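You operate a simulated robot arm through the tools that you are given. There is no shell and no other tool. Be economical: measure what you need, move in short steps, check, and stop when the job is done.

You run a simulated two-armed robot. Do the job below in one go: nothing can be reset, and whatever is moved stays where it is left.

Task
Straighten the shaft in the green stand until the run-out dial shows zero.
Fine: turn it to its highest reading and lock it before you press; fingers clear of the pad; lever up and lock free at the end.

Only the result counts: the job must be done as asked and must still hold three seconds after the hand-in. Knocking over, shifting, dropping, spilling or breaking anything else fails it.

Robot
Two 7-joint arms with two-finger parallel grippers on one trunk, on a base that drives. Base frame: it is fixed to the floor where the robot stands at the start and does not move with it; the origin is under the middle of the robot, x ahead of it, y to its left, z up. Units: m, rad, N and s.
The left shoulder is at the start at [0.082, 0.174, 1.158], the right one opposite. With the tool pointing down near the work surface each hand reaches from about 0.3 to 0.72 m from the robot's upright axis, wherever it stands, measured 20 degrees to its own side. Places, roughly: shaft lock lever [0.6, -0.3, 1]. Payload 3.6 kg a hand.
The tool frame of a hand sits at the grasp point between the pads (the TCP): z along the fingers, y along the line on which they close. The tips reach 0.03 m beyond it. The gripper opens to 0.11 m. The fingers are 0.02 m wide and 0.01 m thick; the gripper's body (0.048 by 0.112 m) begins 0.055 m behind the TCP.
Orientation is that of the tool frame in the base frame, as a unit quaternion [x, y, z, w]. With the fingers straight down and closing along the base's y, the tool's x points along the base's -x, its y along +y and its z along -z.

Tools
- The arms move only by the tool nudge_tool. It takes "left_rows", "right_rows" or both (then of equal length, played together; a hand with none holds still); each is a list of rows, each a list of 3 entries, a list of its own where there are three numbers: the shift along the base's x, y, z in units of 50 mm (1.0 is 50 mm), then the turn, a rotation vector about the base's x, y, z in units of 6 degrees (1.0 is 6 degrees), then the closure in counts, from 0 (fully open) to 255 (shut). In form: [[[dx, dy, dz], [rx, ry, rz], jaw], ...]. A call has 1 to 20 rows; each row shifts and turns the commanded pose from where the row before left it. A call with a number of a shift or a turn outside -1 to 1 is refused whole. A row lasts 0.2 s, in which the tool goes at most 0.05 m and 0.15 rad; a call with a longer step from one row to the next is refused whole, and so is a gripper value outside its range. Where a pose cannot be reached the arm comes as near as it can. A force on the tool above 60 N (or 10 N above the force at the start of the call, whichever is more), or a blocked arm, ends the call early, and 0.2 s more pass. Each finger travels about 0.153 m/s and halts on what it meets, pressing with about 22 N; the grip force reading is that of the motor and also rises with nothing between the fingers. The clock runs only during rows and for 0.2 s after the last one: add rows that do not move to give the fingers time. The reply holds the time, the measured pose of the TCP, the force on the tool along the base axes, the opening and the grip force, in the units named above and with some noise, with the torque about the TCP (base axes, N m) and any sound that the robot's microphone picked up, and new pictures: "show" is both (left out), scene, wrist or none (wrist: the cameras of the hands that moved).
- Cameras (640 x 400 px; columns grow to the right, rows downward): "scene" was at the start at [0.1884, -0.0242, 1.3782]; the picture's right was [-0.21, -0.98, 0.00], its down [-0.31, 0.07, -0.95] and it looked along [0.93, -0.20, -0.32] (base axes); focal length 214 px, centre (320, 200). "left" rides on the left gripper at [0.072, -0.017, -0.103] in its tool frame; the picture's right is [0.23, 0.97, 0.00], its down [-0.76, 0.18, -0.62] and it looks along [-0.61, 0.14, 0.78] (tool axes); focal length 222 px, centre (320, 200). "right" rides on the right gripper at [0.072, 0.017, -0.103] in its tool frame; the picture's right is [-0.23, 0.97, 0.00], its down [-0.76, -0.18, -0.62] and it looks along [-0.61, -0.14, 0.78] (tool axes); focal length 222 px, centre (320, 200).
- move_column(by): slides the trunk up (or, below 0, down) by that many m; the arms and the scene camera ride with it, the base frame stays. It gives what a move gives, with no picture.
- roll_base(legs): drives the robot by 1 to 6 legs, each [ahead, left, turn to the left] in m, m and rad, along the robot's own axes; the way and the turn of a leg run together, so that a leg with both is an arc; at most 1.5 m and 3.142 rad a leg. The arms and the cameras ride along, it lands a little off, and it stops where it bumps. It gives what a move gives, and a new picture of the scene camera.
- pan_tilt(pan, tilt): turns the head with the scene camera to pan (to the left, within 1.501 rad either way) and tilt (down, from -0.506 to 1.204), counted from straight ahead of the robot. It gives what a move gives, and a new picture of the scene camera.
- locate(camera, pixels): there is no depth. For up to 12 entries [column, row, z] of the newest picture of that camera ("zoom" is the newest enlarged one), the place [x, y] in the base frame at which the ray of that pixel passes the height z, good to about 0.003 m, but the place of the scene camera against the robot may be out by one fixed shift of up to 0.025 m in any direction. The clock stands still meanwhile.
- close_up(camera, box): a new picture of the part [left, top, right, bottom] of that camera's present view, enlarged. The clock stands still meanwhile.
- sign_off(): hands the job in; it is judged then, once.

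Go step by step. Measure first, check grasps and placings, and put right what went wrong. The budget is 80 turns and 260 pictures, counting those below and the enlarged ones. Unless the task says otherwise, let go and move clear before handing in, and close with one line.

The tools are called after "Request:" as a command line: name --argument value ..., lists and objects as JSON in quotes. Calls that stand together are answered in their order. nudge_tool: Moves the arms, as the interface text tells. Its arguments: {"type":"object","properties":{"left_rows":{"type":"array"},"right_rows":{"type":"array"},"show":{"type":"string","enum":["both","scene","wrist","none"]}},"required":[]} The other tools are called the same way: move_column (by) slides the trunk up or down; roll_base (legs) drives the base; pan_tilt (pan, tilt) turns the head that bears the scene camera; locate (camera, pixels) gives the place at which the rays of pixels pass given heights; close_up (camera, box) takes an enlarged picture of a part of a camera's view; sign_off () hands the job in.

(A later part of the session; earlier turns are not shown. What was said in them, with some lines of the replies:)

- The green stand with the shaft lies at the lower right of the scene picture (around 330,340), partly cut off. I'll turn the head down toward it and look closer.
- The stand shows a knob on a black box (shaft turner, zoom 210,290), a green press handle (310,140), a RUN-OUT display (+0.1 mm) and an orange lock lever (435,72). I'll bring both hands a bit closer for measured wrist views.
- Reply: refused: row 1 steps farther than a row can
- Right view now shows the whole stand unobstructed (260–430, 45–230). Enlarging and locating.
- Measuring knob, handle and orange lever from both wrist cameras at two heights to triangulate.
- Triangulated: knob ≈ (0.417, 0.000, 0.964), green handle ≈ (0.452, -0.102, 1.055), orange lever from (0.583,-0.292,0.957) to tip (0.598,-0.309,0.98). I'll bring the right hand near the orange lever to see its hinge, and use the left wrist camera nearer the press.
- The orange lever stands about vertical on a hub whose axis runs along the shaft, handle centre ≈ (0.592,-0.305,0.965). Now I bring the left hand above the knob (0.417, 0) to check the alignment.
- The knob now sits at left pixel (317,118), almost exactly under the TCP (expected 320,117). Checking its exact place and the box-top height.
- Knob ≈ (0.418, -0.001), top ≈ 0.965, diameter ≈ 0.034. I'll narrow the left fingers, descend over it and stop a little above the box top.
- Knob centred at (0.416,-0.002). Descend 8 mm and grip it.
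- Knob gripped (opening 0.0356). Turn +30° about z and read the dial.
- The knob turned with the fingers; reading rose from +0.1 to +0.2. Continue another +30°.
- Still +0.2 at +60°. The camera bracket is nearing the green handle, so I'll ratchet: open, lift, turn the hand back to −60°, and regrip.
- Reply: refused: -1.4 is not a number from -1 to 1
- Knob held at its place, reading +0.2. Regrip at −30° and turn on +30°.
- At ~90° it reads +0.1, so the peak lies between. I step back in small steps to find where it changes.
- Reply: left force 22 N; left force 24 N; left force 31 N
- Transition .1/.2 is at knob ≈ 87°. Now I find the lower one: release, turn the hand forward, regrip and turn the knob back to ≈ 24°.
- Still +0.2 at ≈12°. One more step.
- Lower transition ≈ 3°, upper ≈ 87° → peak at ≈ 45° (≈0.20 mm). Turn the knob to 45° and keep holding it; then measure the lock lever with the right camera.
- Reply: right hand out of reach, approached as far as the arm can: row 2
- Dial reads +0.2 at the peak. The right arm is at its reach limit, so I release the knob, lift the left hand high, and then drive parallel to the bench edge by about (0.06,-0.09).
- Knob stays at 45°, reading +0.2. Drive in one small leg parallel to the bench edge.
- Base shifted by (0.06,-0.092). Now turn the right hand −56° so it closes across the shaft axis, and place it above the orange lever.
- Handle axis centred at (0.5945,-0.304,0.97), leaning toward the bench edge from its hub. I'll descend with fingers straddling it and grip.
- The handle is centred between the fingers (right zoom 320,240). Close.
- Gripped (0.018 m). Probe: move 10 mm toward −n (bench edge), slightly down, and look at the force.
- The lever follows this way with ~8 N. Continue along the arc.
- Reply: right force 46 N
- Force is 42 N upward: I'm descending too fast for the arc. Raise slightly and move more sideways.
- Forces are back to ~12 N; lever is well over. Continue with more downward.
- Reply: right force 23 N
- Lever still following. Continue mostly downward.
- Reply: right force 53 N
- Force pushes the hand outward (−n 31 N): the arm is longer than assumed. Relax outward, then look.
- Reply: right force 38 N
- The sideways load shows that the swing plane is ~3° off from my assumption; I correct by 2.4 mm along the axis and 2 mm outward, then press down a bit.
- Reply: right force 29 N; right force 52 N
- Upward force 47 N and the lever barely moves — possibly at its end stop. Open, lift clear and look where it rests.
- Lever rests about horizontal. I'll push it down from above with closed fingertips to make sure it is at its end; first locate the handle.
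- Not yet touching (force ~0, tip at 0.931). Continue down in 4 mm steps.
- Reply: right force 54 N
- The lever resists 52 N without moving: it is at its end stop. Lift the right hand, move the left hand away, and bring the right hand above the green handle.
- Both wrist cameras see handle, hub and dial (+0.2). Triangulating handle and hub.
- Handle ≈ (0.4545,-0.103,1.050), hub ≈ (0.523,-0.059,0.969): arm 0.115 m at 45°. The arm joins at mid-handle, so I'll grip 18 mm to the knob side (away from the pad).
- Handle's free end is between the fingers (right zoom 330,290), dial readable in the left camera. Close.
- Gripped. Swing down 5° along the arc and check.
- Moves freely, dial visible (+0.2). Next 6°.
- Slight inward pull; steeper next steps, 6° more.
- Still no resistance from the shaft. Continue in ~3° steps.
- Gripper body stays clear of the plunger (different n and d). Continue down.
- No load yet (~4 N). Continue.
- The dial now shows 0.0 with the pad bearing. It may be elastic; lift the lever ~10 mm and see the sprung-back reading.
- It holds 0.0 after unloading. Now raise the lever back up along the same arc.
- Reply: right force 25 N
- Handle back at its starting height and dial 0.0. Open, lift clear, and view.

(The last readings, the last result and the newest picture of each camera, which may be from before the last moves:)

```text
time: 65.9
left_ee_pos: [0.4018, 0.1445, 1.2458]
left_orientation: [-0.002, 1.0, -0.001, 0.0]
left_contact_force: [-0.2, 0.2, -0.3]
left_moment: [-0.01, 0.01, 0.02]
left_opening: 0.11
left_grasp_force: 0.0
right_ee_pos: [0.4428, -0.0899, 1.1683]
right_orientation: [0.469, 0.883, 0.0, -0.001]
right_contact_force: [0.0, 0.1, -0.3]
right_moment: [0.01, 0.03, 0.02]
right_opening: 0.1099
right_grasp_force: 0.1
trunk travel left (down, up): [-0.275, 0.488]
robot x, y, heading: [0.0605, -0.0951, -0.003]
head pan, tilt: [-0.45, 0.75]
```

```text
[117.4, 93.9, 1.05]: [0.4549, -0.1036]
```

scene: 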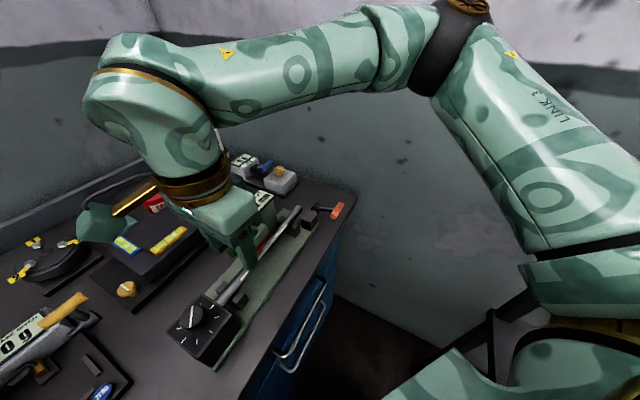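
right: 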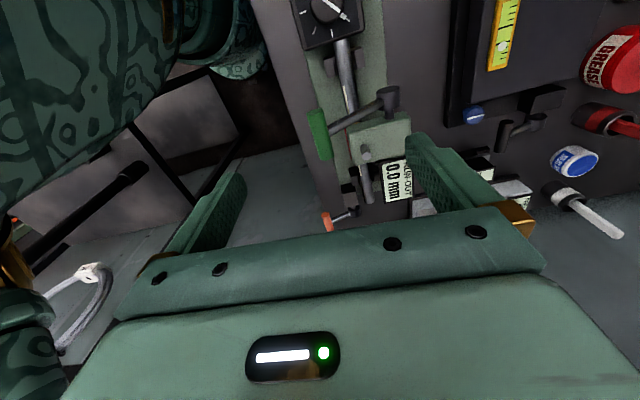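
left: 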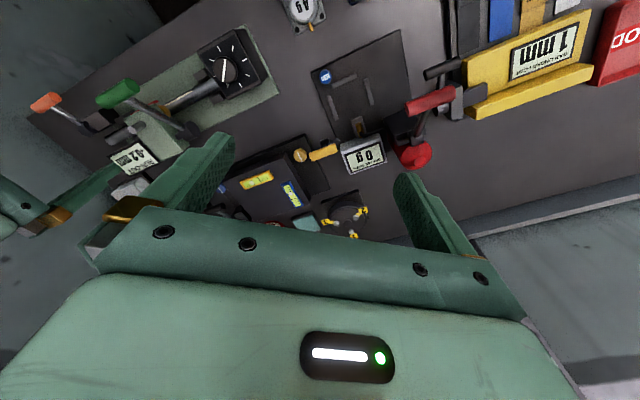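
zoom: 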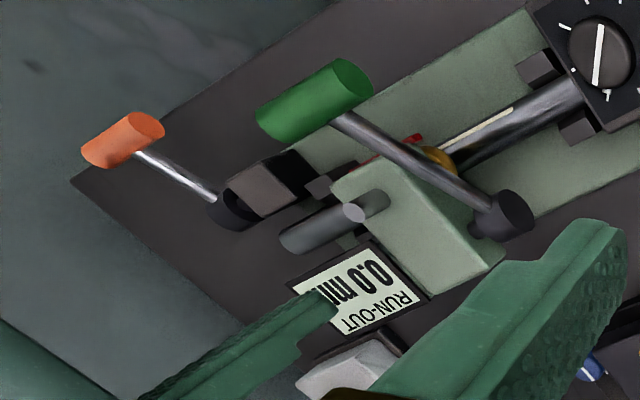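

Dial 0.0, but the handle (left zoom 315,102 vs 313,117 at start) sits ~4° lower than it was. Regrip and bring it fully up.

Request:
nudge_tool --right_rows '[[[-0.04, -0.06, 0], [0, 0, 0], 120], [[0, 0, -0.7], [0, 0, 0], 120], [[0, 0, -0.7], [0, 0, 0], 120], [[0, 0, -0.5], [0, 0, 0], 120], [[0, 0, -0.26], [0, 0, 0], 120], [[0, 0, 0], [0, 0, 0], 120], [[0, 0, 0], [0, 0, 0], 255], [[0, 0, 0], [0, 0, 0], 255], [[0, 0, 0], [0, 0, 0], 255], [[0.066, 0.046, 0.08], [0, 0, 0], 255], [[0.066, 0.046, 0.08], [0, 0, 0], 255], [[0, 0, 0], [0, 0, 0], 255]]' --show "none"

Request:
nudge_tool --right_rows '[[[0.066, 0.046, 0.06], [0, 0, 0], 255], [[0.066, 0.046, 0.06], [0, 0, 0], 255], [[0, 0, 0], [0, 0, 0], 255]]' --show "none"

Request:
close_up --camera "left" --box '[0, 50, 240, 200]'

```text
time: 68.5
left_ee_pos: [0.3989, 0.1414, 1.2478]
left_orientation: [-0.002, 1.0, -0.001, 0.0]
left_contact_force: [0.8, 0.4, -0.7]
left_moment: [0.03, -0.02, -0.03]
left_opening: 0.1101
left_grasp_force: 0.1
right_ee_pos: [0.4444, -0.0892, 1.0681]
right_orientation: [0.47, 0.883, -0.001, -0.001]
right_contact_force: [-17.3, -8.7, -7.2]
right_moment: [-0.26, 0.42, 0.69]
right_opening: 0.018
right_grasp_force: 45.1
trunk travel left (down, up): [-0.275, 0.488]
robot x, y, heading: [0.0618, -0.0919, -0.003]
head pan, tilt: [-0.45, 0.75]
```

```text
time: 69.0
left_ee_pos: [0.4005, 0.1418, 1.2463]
left_orientation: [0.0, 1.0, 0.0, -0.001]
left_contact_force: [-0.7, -0.3, 0.6]
left_moment: [0.0, 0.0, -0.02]
left_opening: 0.11
left_grasp_force: 0.0
right_ee_pos: [0.445, -0.088, 1.068]
right_orientation: [0.469, 0.883, -0.012, -0.006]
right_contact_force: [-10.9, -11.4, -3.5]
right_moment: [-0.28, 0.55, 0.71]
right_opening: 0.018
right_grasp_force: 45.7
trunk travel left (down, up): [-0.275, 0.488]
robot x, y, heading: [0.0587, -0.0931, 0.001]
head pan, tilt: [-0.45, 0.75]
stopped in row 2 (right hand): the force on the tool passed its limit at 63 N (the readings are from after the stop); the commanded pose is now the measured one
```

```text
2.67 times, centred on (120, 125) of left
```

zoom: 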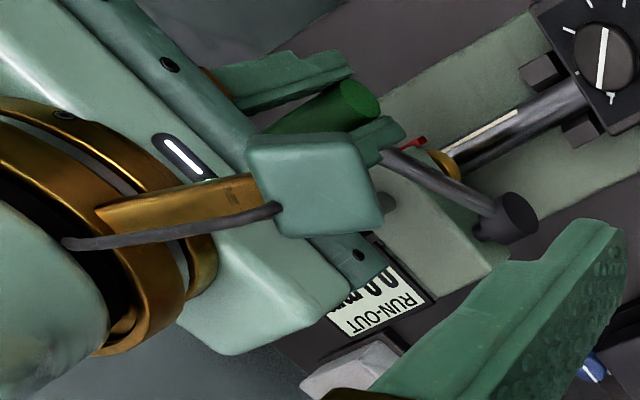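

The lever is against its upper stop (63 N). Release, lift, and check its place.

Request:
nudge_tool --right_rows '[[[0, 0, 0], [0, 0, 0], 140], [[0, 0, 0], [0, 0, 0], 100], [[0, 0, 0.5], [0, 0, 0], 80], [[0, 0, 0.8], [0, 0, 0], 0], [[0, 0, 0.7], [0, 0, 0], 0], [[0, 0, 0], [0, 0, 0], 0]]' --show "none"

Request:
close_up --camera "left" --box '[0, 50, 240, 200]'

```text
time: 70.4
left_ee_pos: [0.4021, 0.1427, 1.246]
left_orientation: [0.0, 1.0, -0.001, -0.002]
left_contact_force: [-0.1, -0.4, 0.1]
left_moment: [0.0, -0.02, -0.01]
left_opening: 0.1102
left_grasp_force: 0.0
right_ee_pos: [0.4474, -0.0863, 1.166]
right_orientation: [0.469, 0.883, -0.008, -0.004]
right_contact_force: [1.0, 1.0, 0.3]
right_moment: [0.0, 0.0, 0.03]
right_opening: 0.11
right_grasp_force: 0.1
trunk travel left (down, up): [-0.275, 0.488]
robot x, y, heading: [0.0587, -0.0884, 0.002]
head pan, tilt: [-0.45, 0.75]
```

```text
2.67 times, centred on (120, 125) of left
```

zoom: 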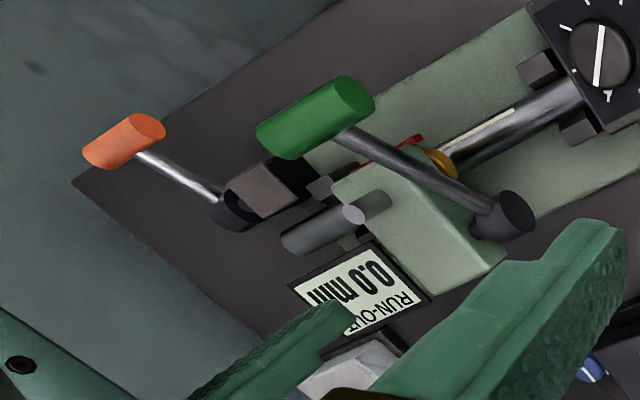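

Handle is back at its start place (315,117), dial 0.0. Now go back to the orange lever to free the lock.

Request:
nudge_tool --right_rows '[[[0.37, -0.87, 0], [0, 0, 0], 0], [[0.37, -0.87, 0], [0, 0, 0], 0], [[0.37, -0.87, 0], [0, 0, 0], 0], [[0.37, -0.87, 0], [0, 0, 0], 0], [[0.37, -0.87, 0], [0, 0, 0], 0], [[0.37, -0.87, 0], [0, 0, 0], 0], [[0, 0, -0.8], [0, 0, 0], 100], [[0, 0, -0.8], [0, 0, 0], 100], [[0, 0, -0.8], [0, 0, 0], 100], [[0, 0, 0], [0, 0, 0], 110]]'

Request:
close_up --camera "right" --box '[240, 60, 440, 200]'

Request:
locate --camera "zoom" --pixels '[[320, 200, 0.92]]'

```text
time: 72.6
left_ee_pos: [0.4012, 0.1432, 1.246]
left_orientation: [-0.001, 1.0, -0.001, -0.001]
left_contact_force: [0.9, -0.4, 0.1]
left_moment: [-0.01, -0.01, -0.02]
left_opening: 0.11
left_grasp_force: 0.1
right_ee_pos: [0.5589, -0.3492, 1.0477]
right_orientation: [0.469, 0.883, -0.009, -0.004]
right_contact_force: [0.0, -0.3, -0.9]
right_moment: [0.0, -0.01, 0.0]
right_opening: 0.0627
right_grasp_force: 0.1
trunk travel left (down, up): [-0.275, 0.488]
robot x, y, heading: [0.0587, -0.0914, 0.001]
head pan, tilt: [-0.45, 0.75]
```

scene: 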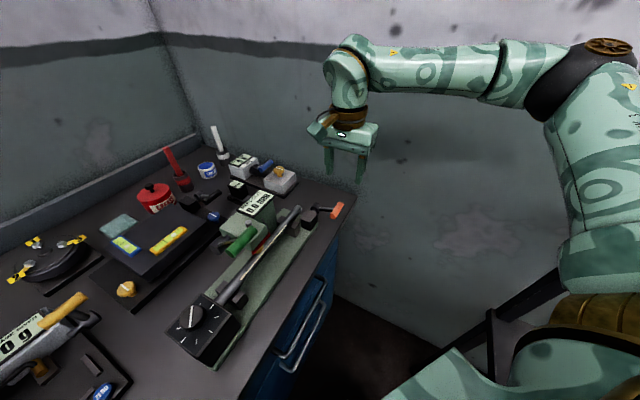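
right: 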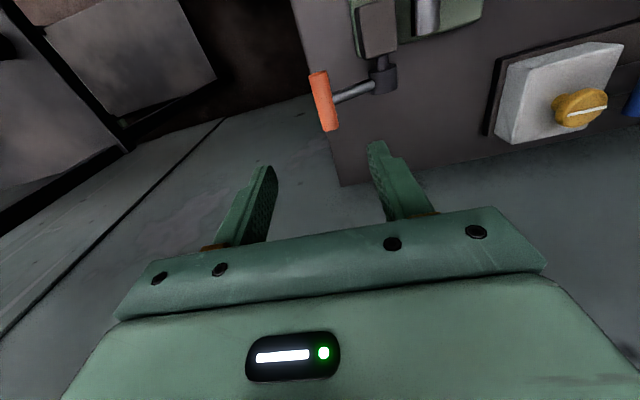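

```text
2.86 times, centred on (340, 130) of right
```

zoom: 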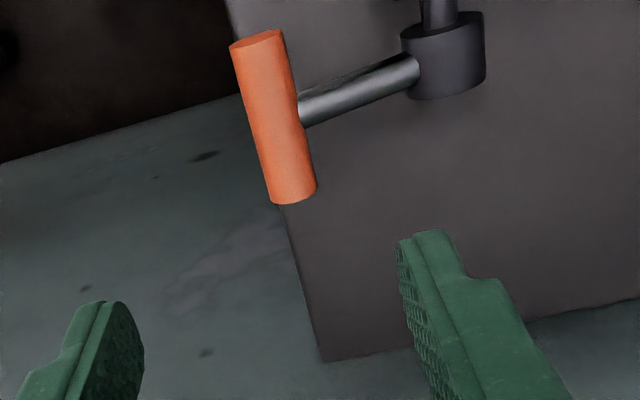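

```text
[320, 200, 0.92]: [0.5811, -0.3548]
```

Request:
locate --camera "right" --pixels '[[330.2, 126.5, 0.92], [318.3, 76, 0.92], [324, 102, 0.92], [329, 117, 0.92], [383, 80, 0.92]]'

```text
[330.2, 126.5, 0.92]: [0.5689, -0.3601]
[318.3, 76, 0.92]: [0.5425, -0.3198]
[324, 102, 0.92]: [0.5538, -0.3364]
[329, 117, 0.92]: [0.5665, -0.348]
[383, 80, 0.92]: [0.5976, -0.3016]
```

Handle runs (0.5425,-0.320)–(0.569,-0.360); grip its outer part at (0.565,-0.353).

Request:
nudge_tool --right_rows '[[[0.12, -0.08, 0], [0, 0, 0], 110], [[0, 0, -0.6], [0, 0, 0], 110], [[0, 0, -0.6], [0, 0, 0], 110], [[0, 0, -0.5], [0, 0, 0], 110], [[0, 0, -0.35], [0, 0, 0], 110], [[0, 0, 0], [0, 0, 0], 110]]' --show "wrist"

Request:
close_up --camera "right" --box '[220, 80, 420, 230]'

Request:
close_up --camera "scene" --box '[280, 150, 360, 230]'

```text
time: 74.0
left_ee_pos: [0.4014, 0.1427, 1.2462]
left_orientation: [-0.001, 1.0, -0.001, -0.001]
left_contact_force: [-0.2, -0.2, 0.5]
left_moment: [-0.05, 0.04, -0.02]
left_opening: 0.11
left_grasp_force: 0.1
right_ee_pos: [0.5651, -0.3518, 0.9454]
right_orientation: [0.469, 0.883, -0.008, -0.003]
right_contact_force: [-0.4, 0.1, -0.2]
right_moment: [-0.03, 0.0, 0.01]
right_opening: 0.0625
right_grasp_force: 0.1
trunk travel left (down, up): [-0.275, 0.488]
robot x, y, heading: [0.0638, -0.0953, -0.001]
head pan, tilt: [-0.45, 0.75]
```

right: 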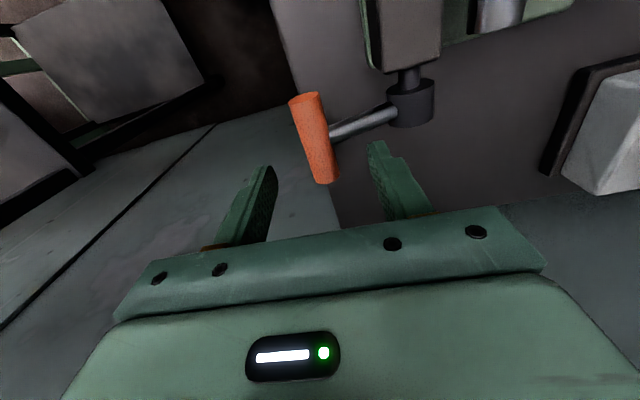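

```text
2.67 times, centred on (320, 155) of right
```

zoom: 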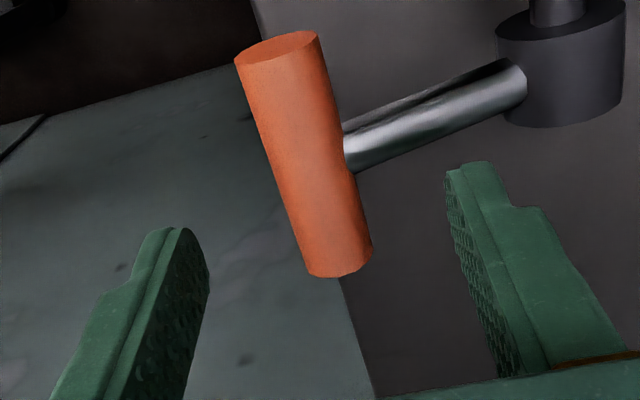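

```text
5.00 times, centred on (320, 190) of scene
```

zoom: 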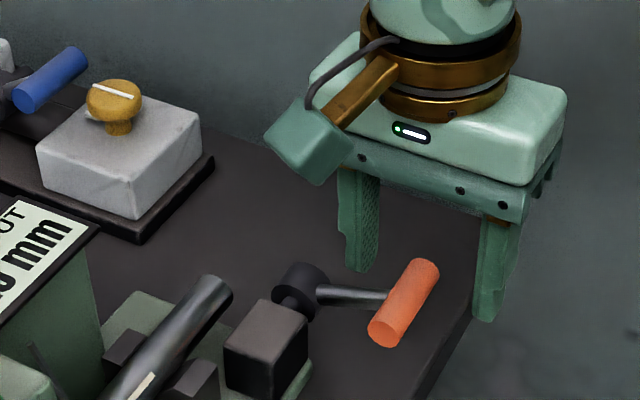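

Handle's outer part is between the fingers. Close and swing up the first 30°.

Request:
nudge_tool --right_rows '[[[0, 0, 0], [0, 0, 0], 200], [[0, 0, 0], [0, 0, 0], 255], [[0, 0, 0], [0, 0, 0], 255], [[0, 0, 0], [0, 0, 0], 255], [[0.015, 0.01, 0.15], [0, 0, 0], 255], [[0.018, 0.013, 0.15], [0, 0, 0], 255], [[0.04, 0.03, 0.14], [0, 0, 0], 255], [[0.055, 0.037, 0.14], [0, 0, 0], 255], [[0, 0, 0], [0, 0, 0], 255]]' --show "none"

Request:
close_up --camera "scene" --box '[280, 150, 360, 230]'

```text
time: 76.0
left_ee_pos: [0.4045, 0.1436, 1.2446]
left_orientation: [-0.003, 1.0, -0.001, -0.004]
left_contact_force: [0.0, 0.2, 0.1]
left_moment: [0.03, -0.06, -0.04]
left_opening: 0.1099
left_grasp_force: 0.0
right_ee_pos: [0.5773, -0.3422, 0.9694]
right_orientation: [0.461, 0.887, -0.008, -0.004]
right_contact_force: [20.6, 12.7, -26.0]
right_moment: [-0.37, -1.07, 0.97]
right_opening: 0.0177
right_grasp_force: 44.9
trunk travel left (down, up): [-0.275, 0.488]
robot x, y, heading: [0.0601, -0.0909, 0.01]
head pan, tilt: [-0.45, 0.75]
stopped in row 9 (right hand): the force on the tool passed its limit at 61 N (the readings are from after the stop); the commanded pose is now the measured one
```

```text
5.00 times, centred on (320, 190) of scene
```

zoom: 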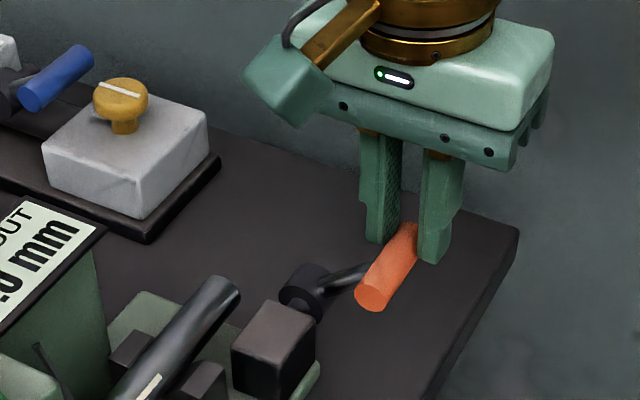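

The lever came up ~25–30°; force wants the hand more inward (+n). Continue with more +n.

Request:
nudge_tool --right_rows '[[[0.08, 0.057, 0.06], [0, 0, 0], 255], [[0.08, 0.057, 0.08], [0, 0, 0], 255], [[0, 0, 0], [0, 0, 0], 255]]' --show "none"

Request:
close_up --camera "scene" --box '[280, 150, 360, 230]'

```text
time: 76.8
left_ee_pos: [0.4057, 0.1446, 1.2445]
left_orientation: [-0.001, 1.0, -0.001, -0.003]
left_contact_force: [0.6, -1.0, -0.1]
left_moment: [0.01, 0.02, 0.01]
left_opening: 0.11
left_grasp_force: 0.1
right_ee_pos: [0.5819, -0.338, 0.9774]
right_orientation: [0.466, 0.885, -0.01, -0.006]
right_contact_force: [15.5, 9.5, -29.5]
right_moment: [0.43, -0.06, 0.75]
right_opening: 0.0175
right_grasp_force: 45.3
trunk travel left (down, up): [-0.275, 0.488]
robot x, y, heading: [0.0549, -0.09, 0.006]
head pan, tilt: [-0.45, 0.75]
```

```text
5.00 times, centred on (320, 190) of scene
```

zoom: 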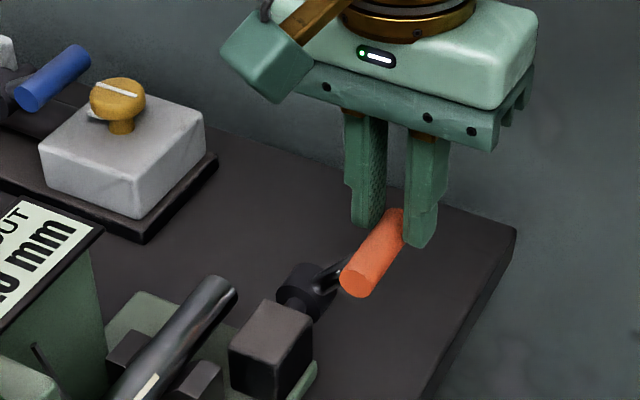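

Lever rising well. Continue with more inward and less up.

Request:
nudge_tool --right_rows '[[[0.11, 0.077, 0.04], [0, 0, 0], 255], [[0.11, 0.077, 0.05], [0, 0, 0], 255], [[0, 0, 0], [0, 0, 0], 255]]' --show "none"

Request:
close_up --camera "scene" --box '[280, 150, 360, 230]'

```text
time: 77.6
left_ee_pos: [0.4014, 0.1415, 1.2455]
left_orientation: [-0.002, 1.0, 0.0, -0.001]
left_contact_force: [0.3, -0.6, -0.3]
left_moment: [0.0, -0.02, -0.01]
left_opening: 0.1099
left_grasp_force: 0.1
right_ee_pos: [0.5911, -0.3336, 0.9847]
right_orientation: [0.467, 0.884, -0.007, -0.003]
right_contact_force: [-1.3, -7.7, -1.5]
right_moment: [0.42, 0.77, 0.7]
right_opening: 0.0181
right_grasp_force: 44.8
trunk travel left (down, up): [-0.275, 0.488]
robot x, y, heading: [0.0606, -0.0891, -0.003]
head pan, tilt: [-0.45, 0.75]
```

```text
5.00 times, centred on (320, 190) of scene
```

zoom: 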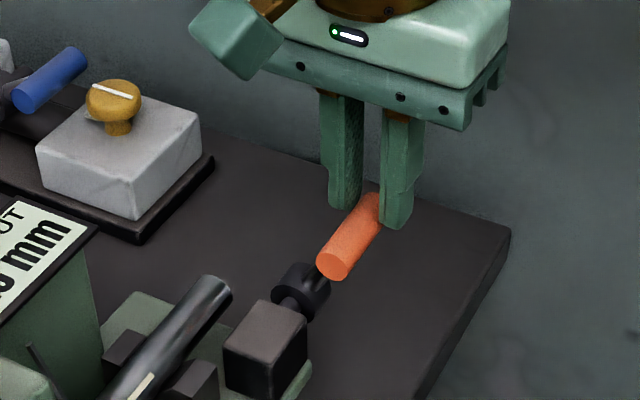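

Forces low. Handle face at (335,268), start position was (300,238). Continue.

Request:
nudge_tool --right_rows '[[[0.09, 0.063, 0.06], [0, 0, 0], 255], [[0.09, 0.063, 0.05], [0, 0, 0], 255], [[0, 0, 0], [0, 0, 0], 255]]' --show "none"

Request:
nudge_tool --right_rows '[[[0.09, 0.063, 0.03], [0, 0, 0], 255], [[0.09, 0.063, 0.02], [0, 0, 0], 255], [[0, 0, 0], [0, 0, 0], 255]]' --show "none"

Request:
close_up --camera "scene" --box '[280, 150, 360, 230]'

```text
time: 78.4
left_ee_pos: [0.3997, 0.1425, 1.2469]
left_orientation: [-0.002, 1.0, 0.0, 0.0]
left_contact_force: [0.1, 0.2, 0.9]
left_moment: [0.02, -0.03, 0.01]
left_opening: 0.1097
left_grasp_force: 0.0
right_ee_pos: [0.5991, -0.3266, 0.9913]
right_orientation: [0.467, 0.884, -0.006, -0.003]
right_contact_force: [-0.4, -14.4, 14.2]
right_moment: [0.01, 0.6, 0.8]
right_opening: 0.0174
right_grasp_force: 44.9
trunk travel left (down, up): [-0.275, 0.488]
robot x, y, heading: [0.059, -0.0895, 0.001]
head pan, tilt: [-0.45, 0.75]
```

```text
time: 79.2
left_ee_pos: [0.3986, 0.1427, 1.2469]
left_orientation: [-0.001, 1.0, 0.0, 0.001]
left_contact_force: [-0.4, 0.0, 0.3]
left_moment: [-0.03, -0.01, -0.01]
left_opening: 0.1098
left_grasp_force: 0.1
right_ee_pos: [0.6081, -0.3206, 0.9955]
right_orientation: [0.466, 0.885, -0.005, -0.002]
right_contact_force: [-2.0, -20.2, 35.5]
right_moment: [-0.21, 0.62, 0.76]
right_opening: 0.0165
right_grasp_force: 45.2
trunk travel left (down, up): [-0.275, 0.488]
robot x, y, heading: [0.0607, -0.0863, 0.005]
head pan, tilt: [-0.45, 0.75]
```

```text
5.00 times, centred on (320, 190) of scene
```

zoom: 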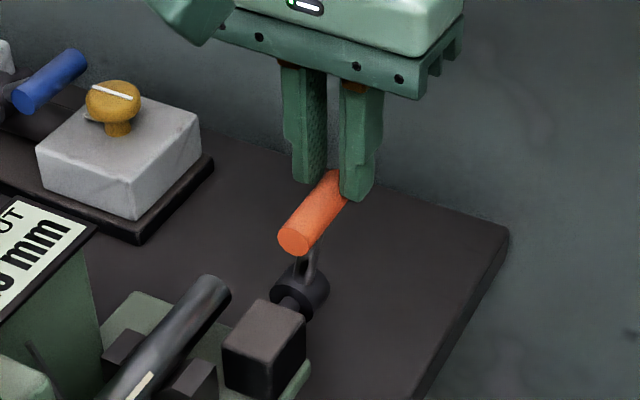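

Handle is back at its start place (296,240). Small push further to feel the stop, relaxing the downward load.

Request:
nudge_tool --right_rows '[[[0.02, 0.014, 0.05], [0, 0, 0], 255], [[0.04, 0.028, 0], [0, 0, 0], 255], [[0, 0, 0], [0, 0, 0], 255]]' --show "none"

Request:
close_up --camera "scene" --box '[280, 150, 360, 230]'

```text
time: 80.0
left_ee_pos: [0.3957, 0.1407, 1.2466]
left_orientation: [-0.002, 1.0, 0.0, 0.002]
left_contact_force: [-0.2, 0.8, -0.4]
left_moment: [0.01, 0.01, 0.03]
left_opening: 0.1102
left_grasp_force: 0.2
right_ee_pos: [0.6069, -0.3202, 0.9953]
right_orientation: [0.467, 0.884, -0.007, -0.004]
right_contact_force: [-19.1, -29.7, 22.3]
right_moment: [-1.56, 0.07, 0.96]
right_opening: 0.0163
right_grasp_force: 45.0
trunk travel left (down, up): [-0.275, 0.488]
robot x, y, heading: [0.0606, -0.0917, -0.006]
head pan, tilt: [-0.45, 0.75]
```

```text
5.00 times, centred on (320, 190) of scene
```

zoom: 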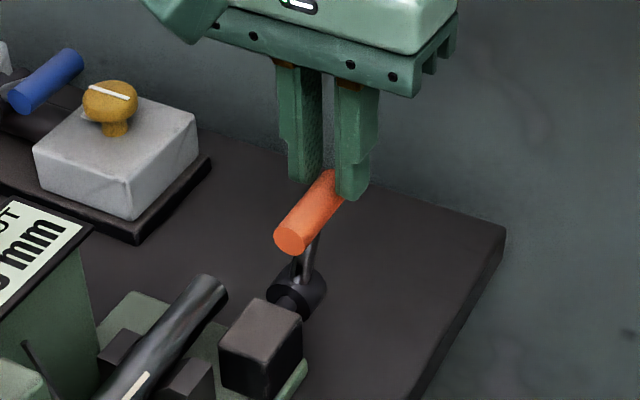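

It did not move further: it is against the free-end stop. Release and lift clear.

Request:
nudge_tool --right_rows '[[[-0.03, -0.03, 0], [0, 0, 0], 150], [[0, 0, 0], [0, 0, 0], 110], [[0, 0, 0.5], [0, 0, 0], 110], [[0, 0, 0.9], [0, 0, 0], 60], [[0, 0, 0.9], [0, 0, 0], 0], [[0, 0, 0.9], [0, 0, 0], 0], [[0, 0, 0], [0, 0, 0], 0]]' --show "none"

Request:
close_up --camera "scene" --box '[280, 150, 360, 230]'

Request:
close_up --camera "scene" --box '[150, 150, 370, 370]'

```text
time: 81.6
left_ee_pos: [0.4015, 0.1424, 1.245]
left_orientation: [-0.002, 1.0, 0.0, -0.001]
left_contact_force: [-0.4, 1.0, -0.5]
left_moment: [0.01, 0.03, 0.0]
left_opening: 0.11
left_grasp_force: 0.0
right_ee_pos: [0.6102, -0.3197, 1.1537]
right_orientation: [0.467, 0.884, -0.008, -0.004]
right_contact_force: [0.2, 0.4, 0.1]
right_moment: [-0.02, 0.02, 0.0]
right_opening: 0.1101
right_grasp_force: 0.0
trunk travel left (down, up): [-0.275, 0.488]
robot x, y, heading: [0.0591, -0.0921, -0.001]
head pan, tilt: [-0.45, 0.75]
```

```text
5.00 times, centred on (320, 190) of scene
```

zoom: 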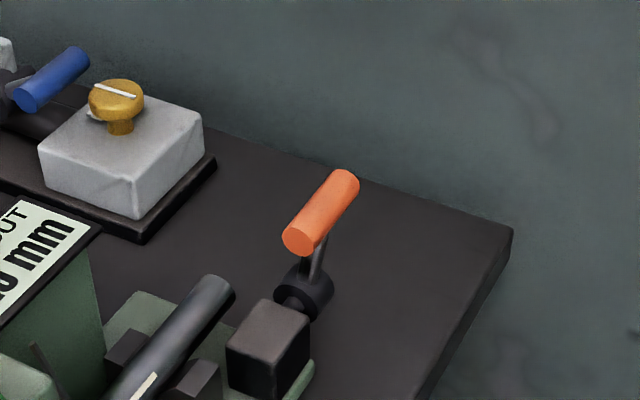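

```text
1.82 times, centred on (260, 260) of scene
```

zoom: 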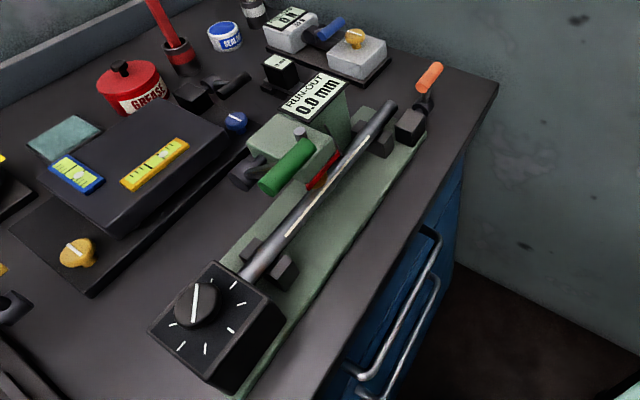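

The dial reads 0.0, the press lever is up, the lock lever is back at its free position (same pixels as at the start), and both hands are clear. Handing in.

Request:
sign_off

```text
The job is handed in.
```

The run-out dial now shows 0.0 mm. I turned the shaft to its high point (+0.2 mm), locked it and pressed it from the handle, with the fingers clear of the pad. At hand-in the press lever was up, the lock was free and both hands were clear. I only read the dial at that one angle and did not turn the shaft again to check the others.
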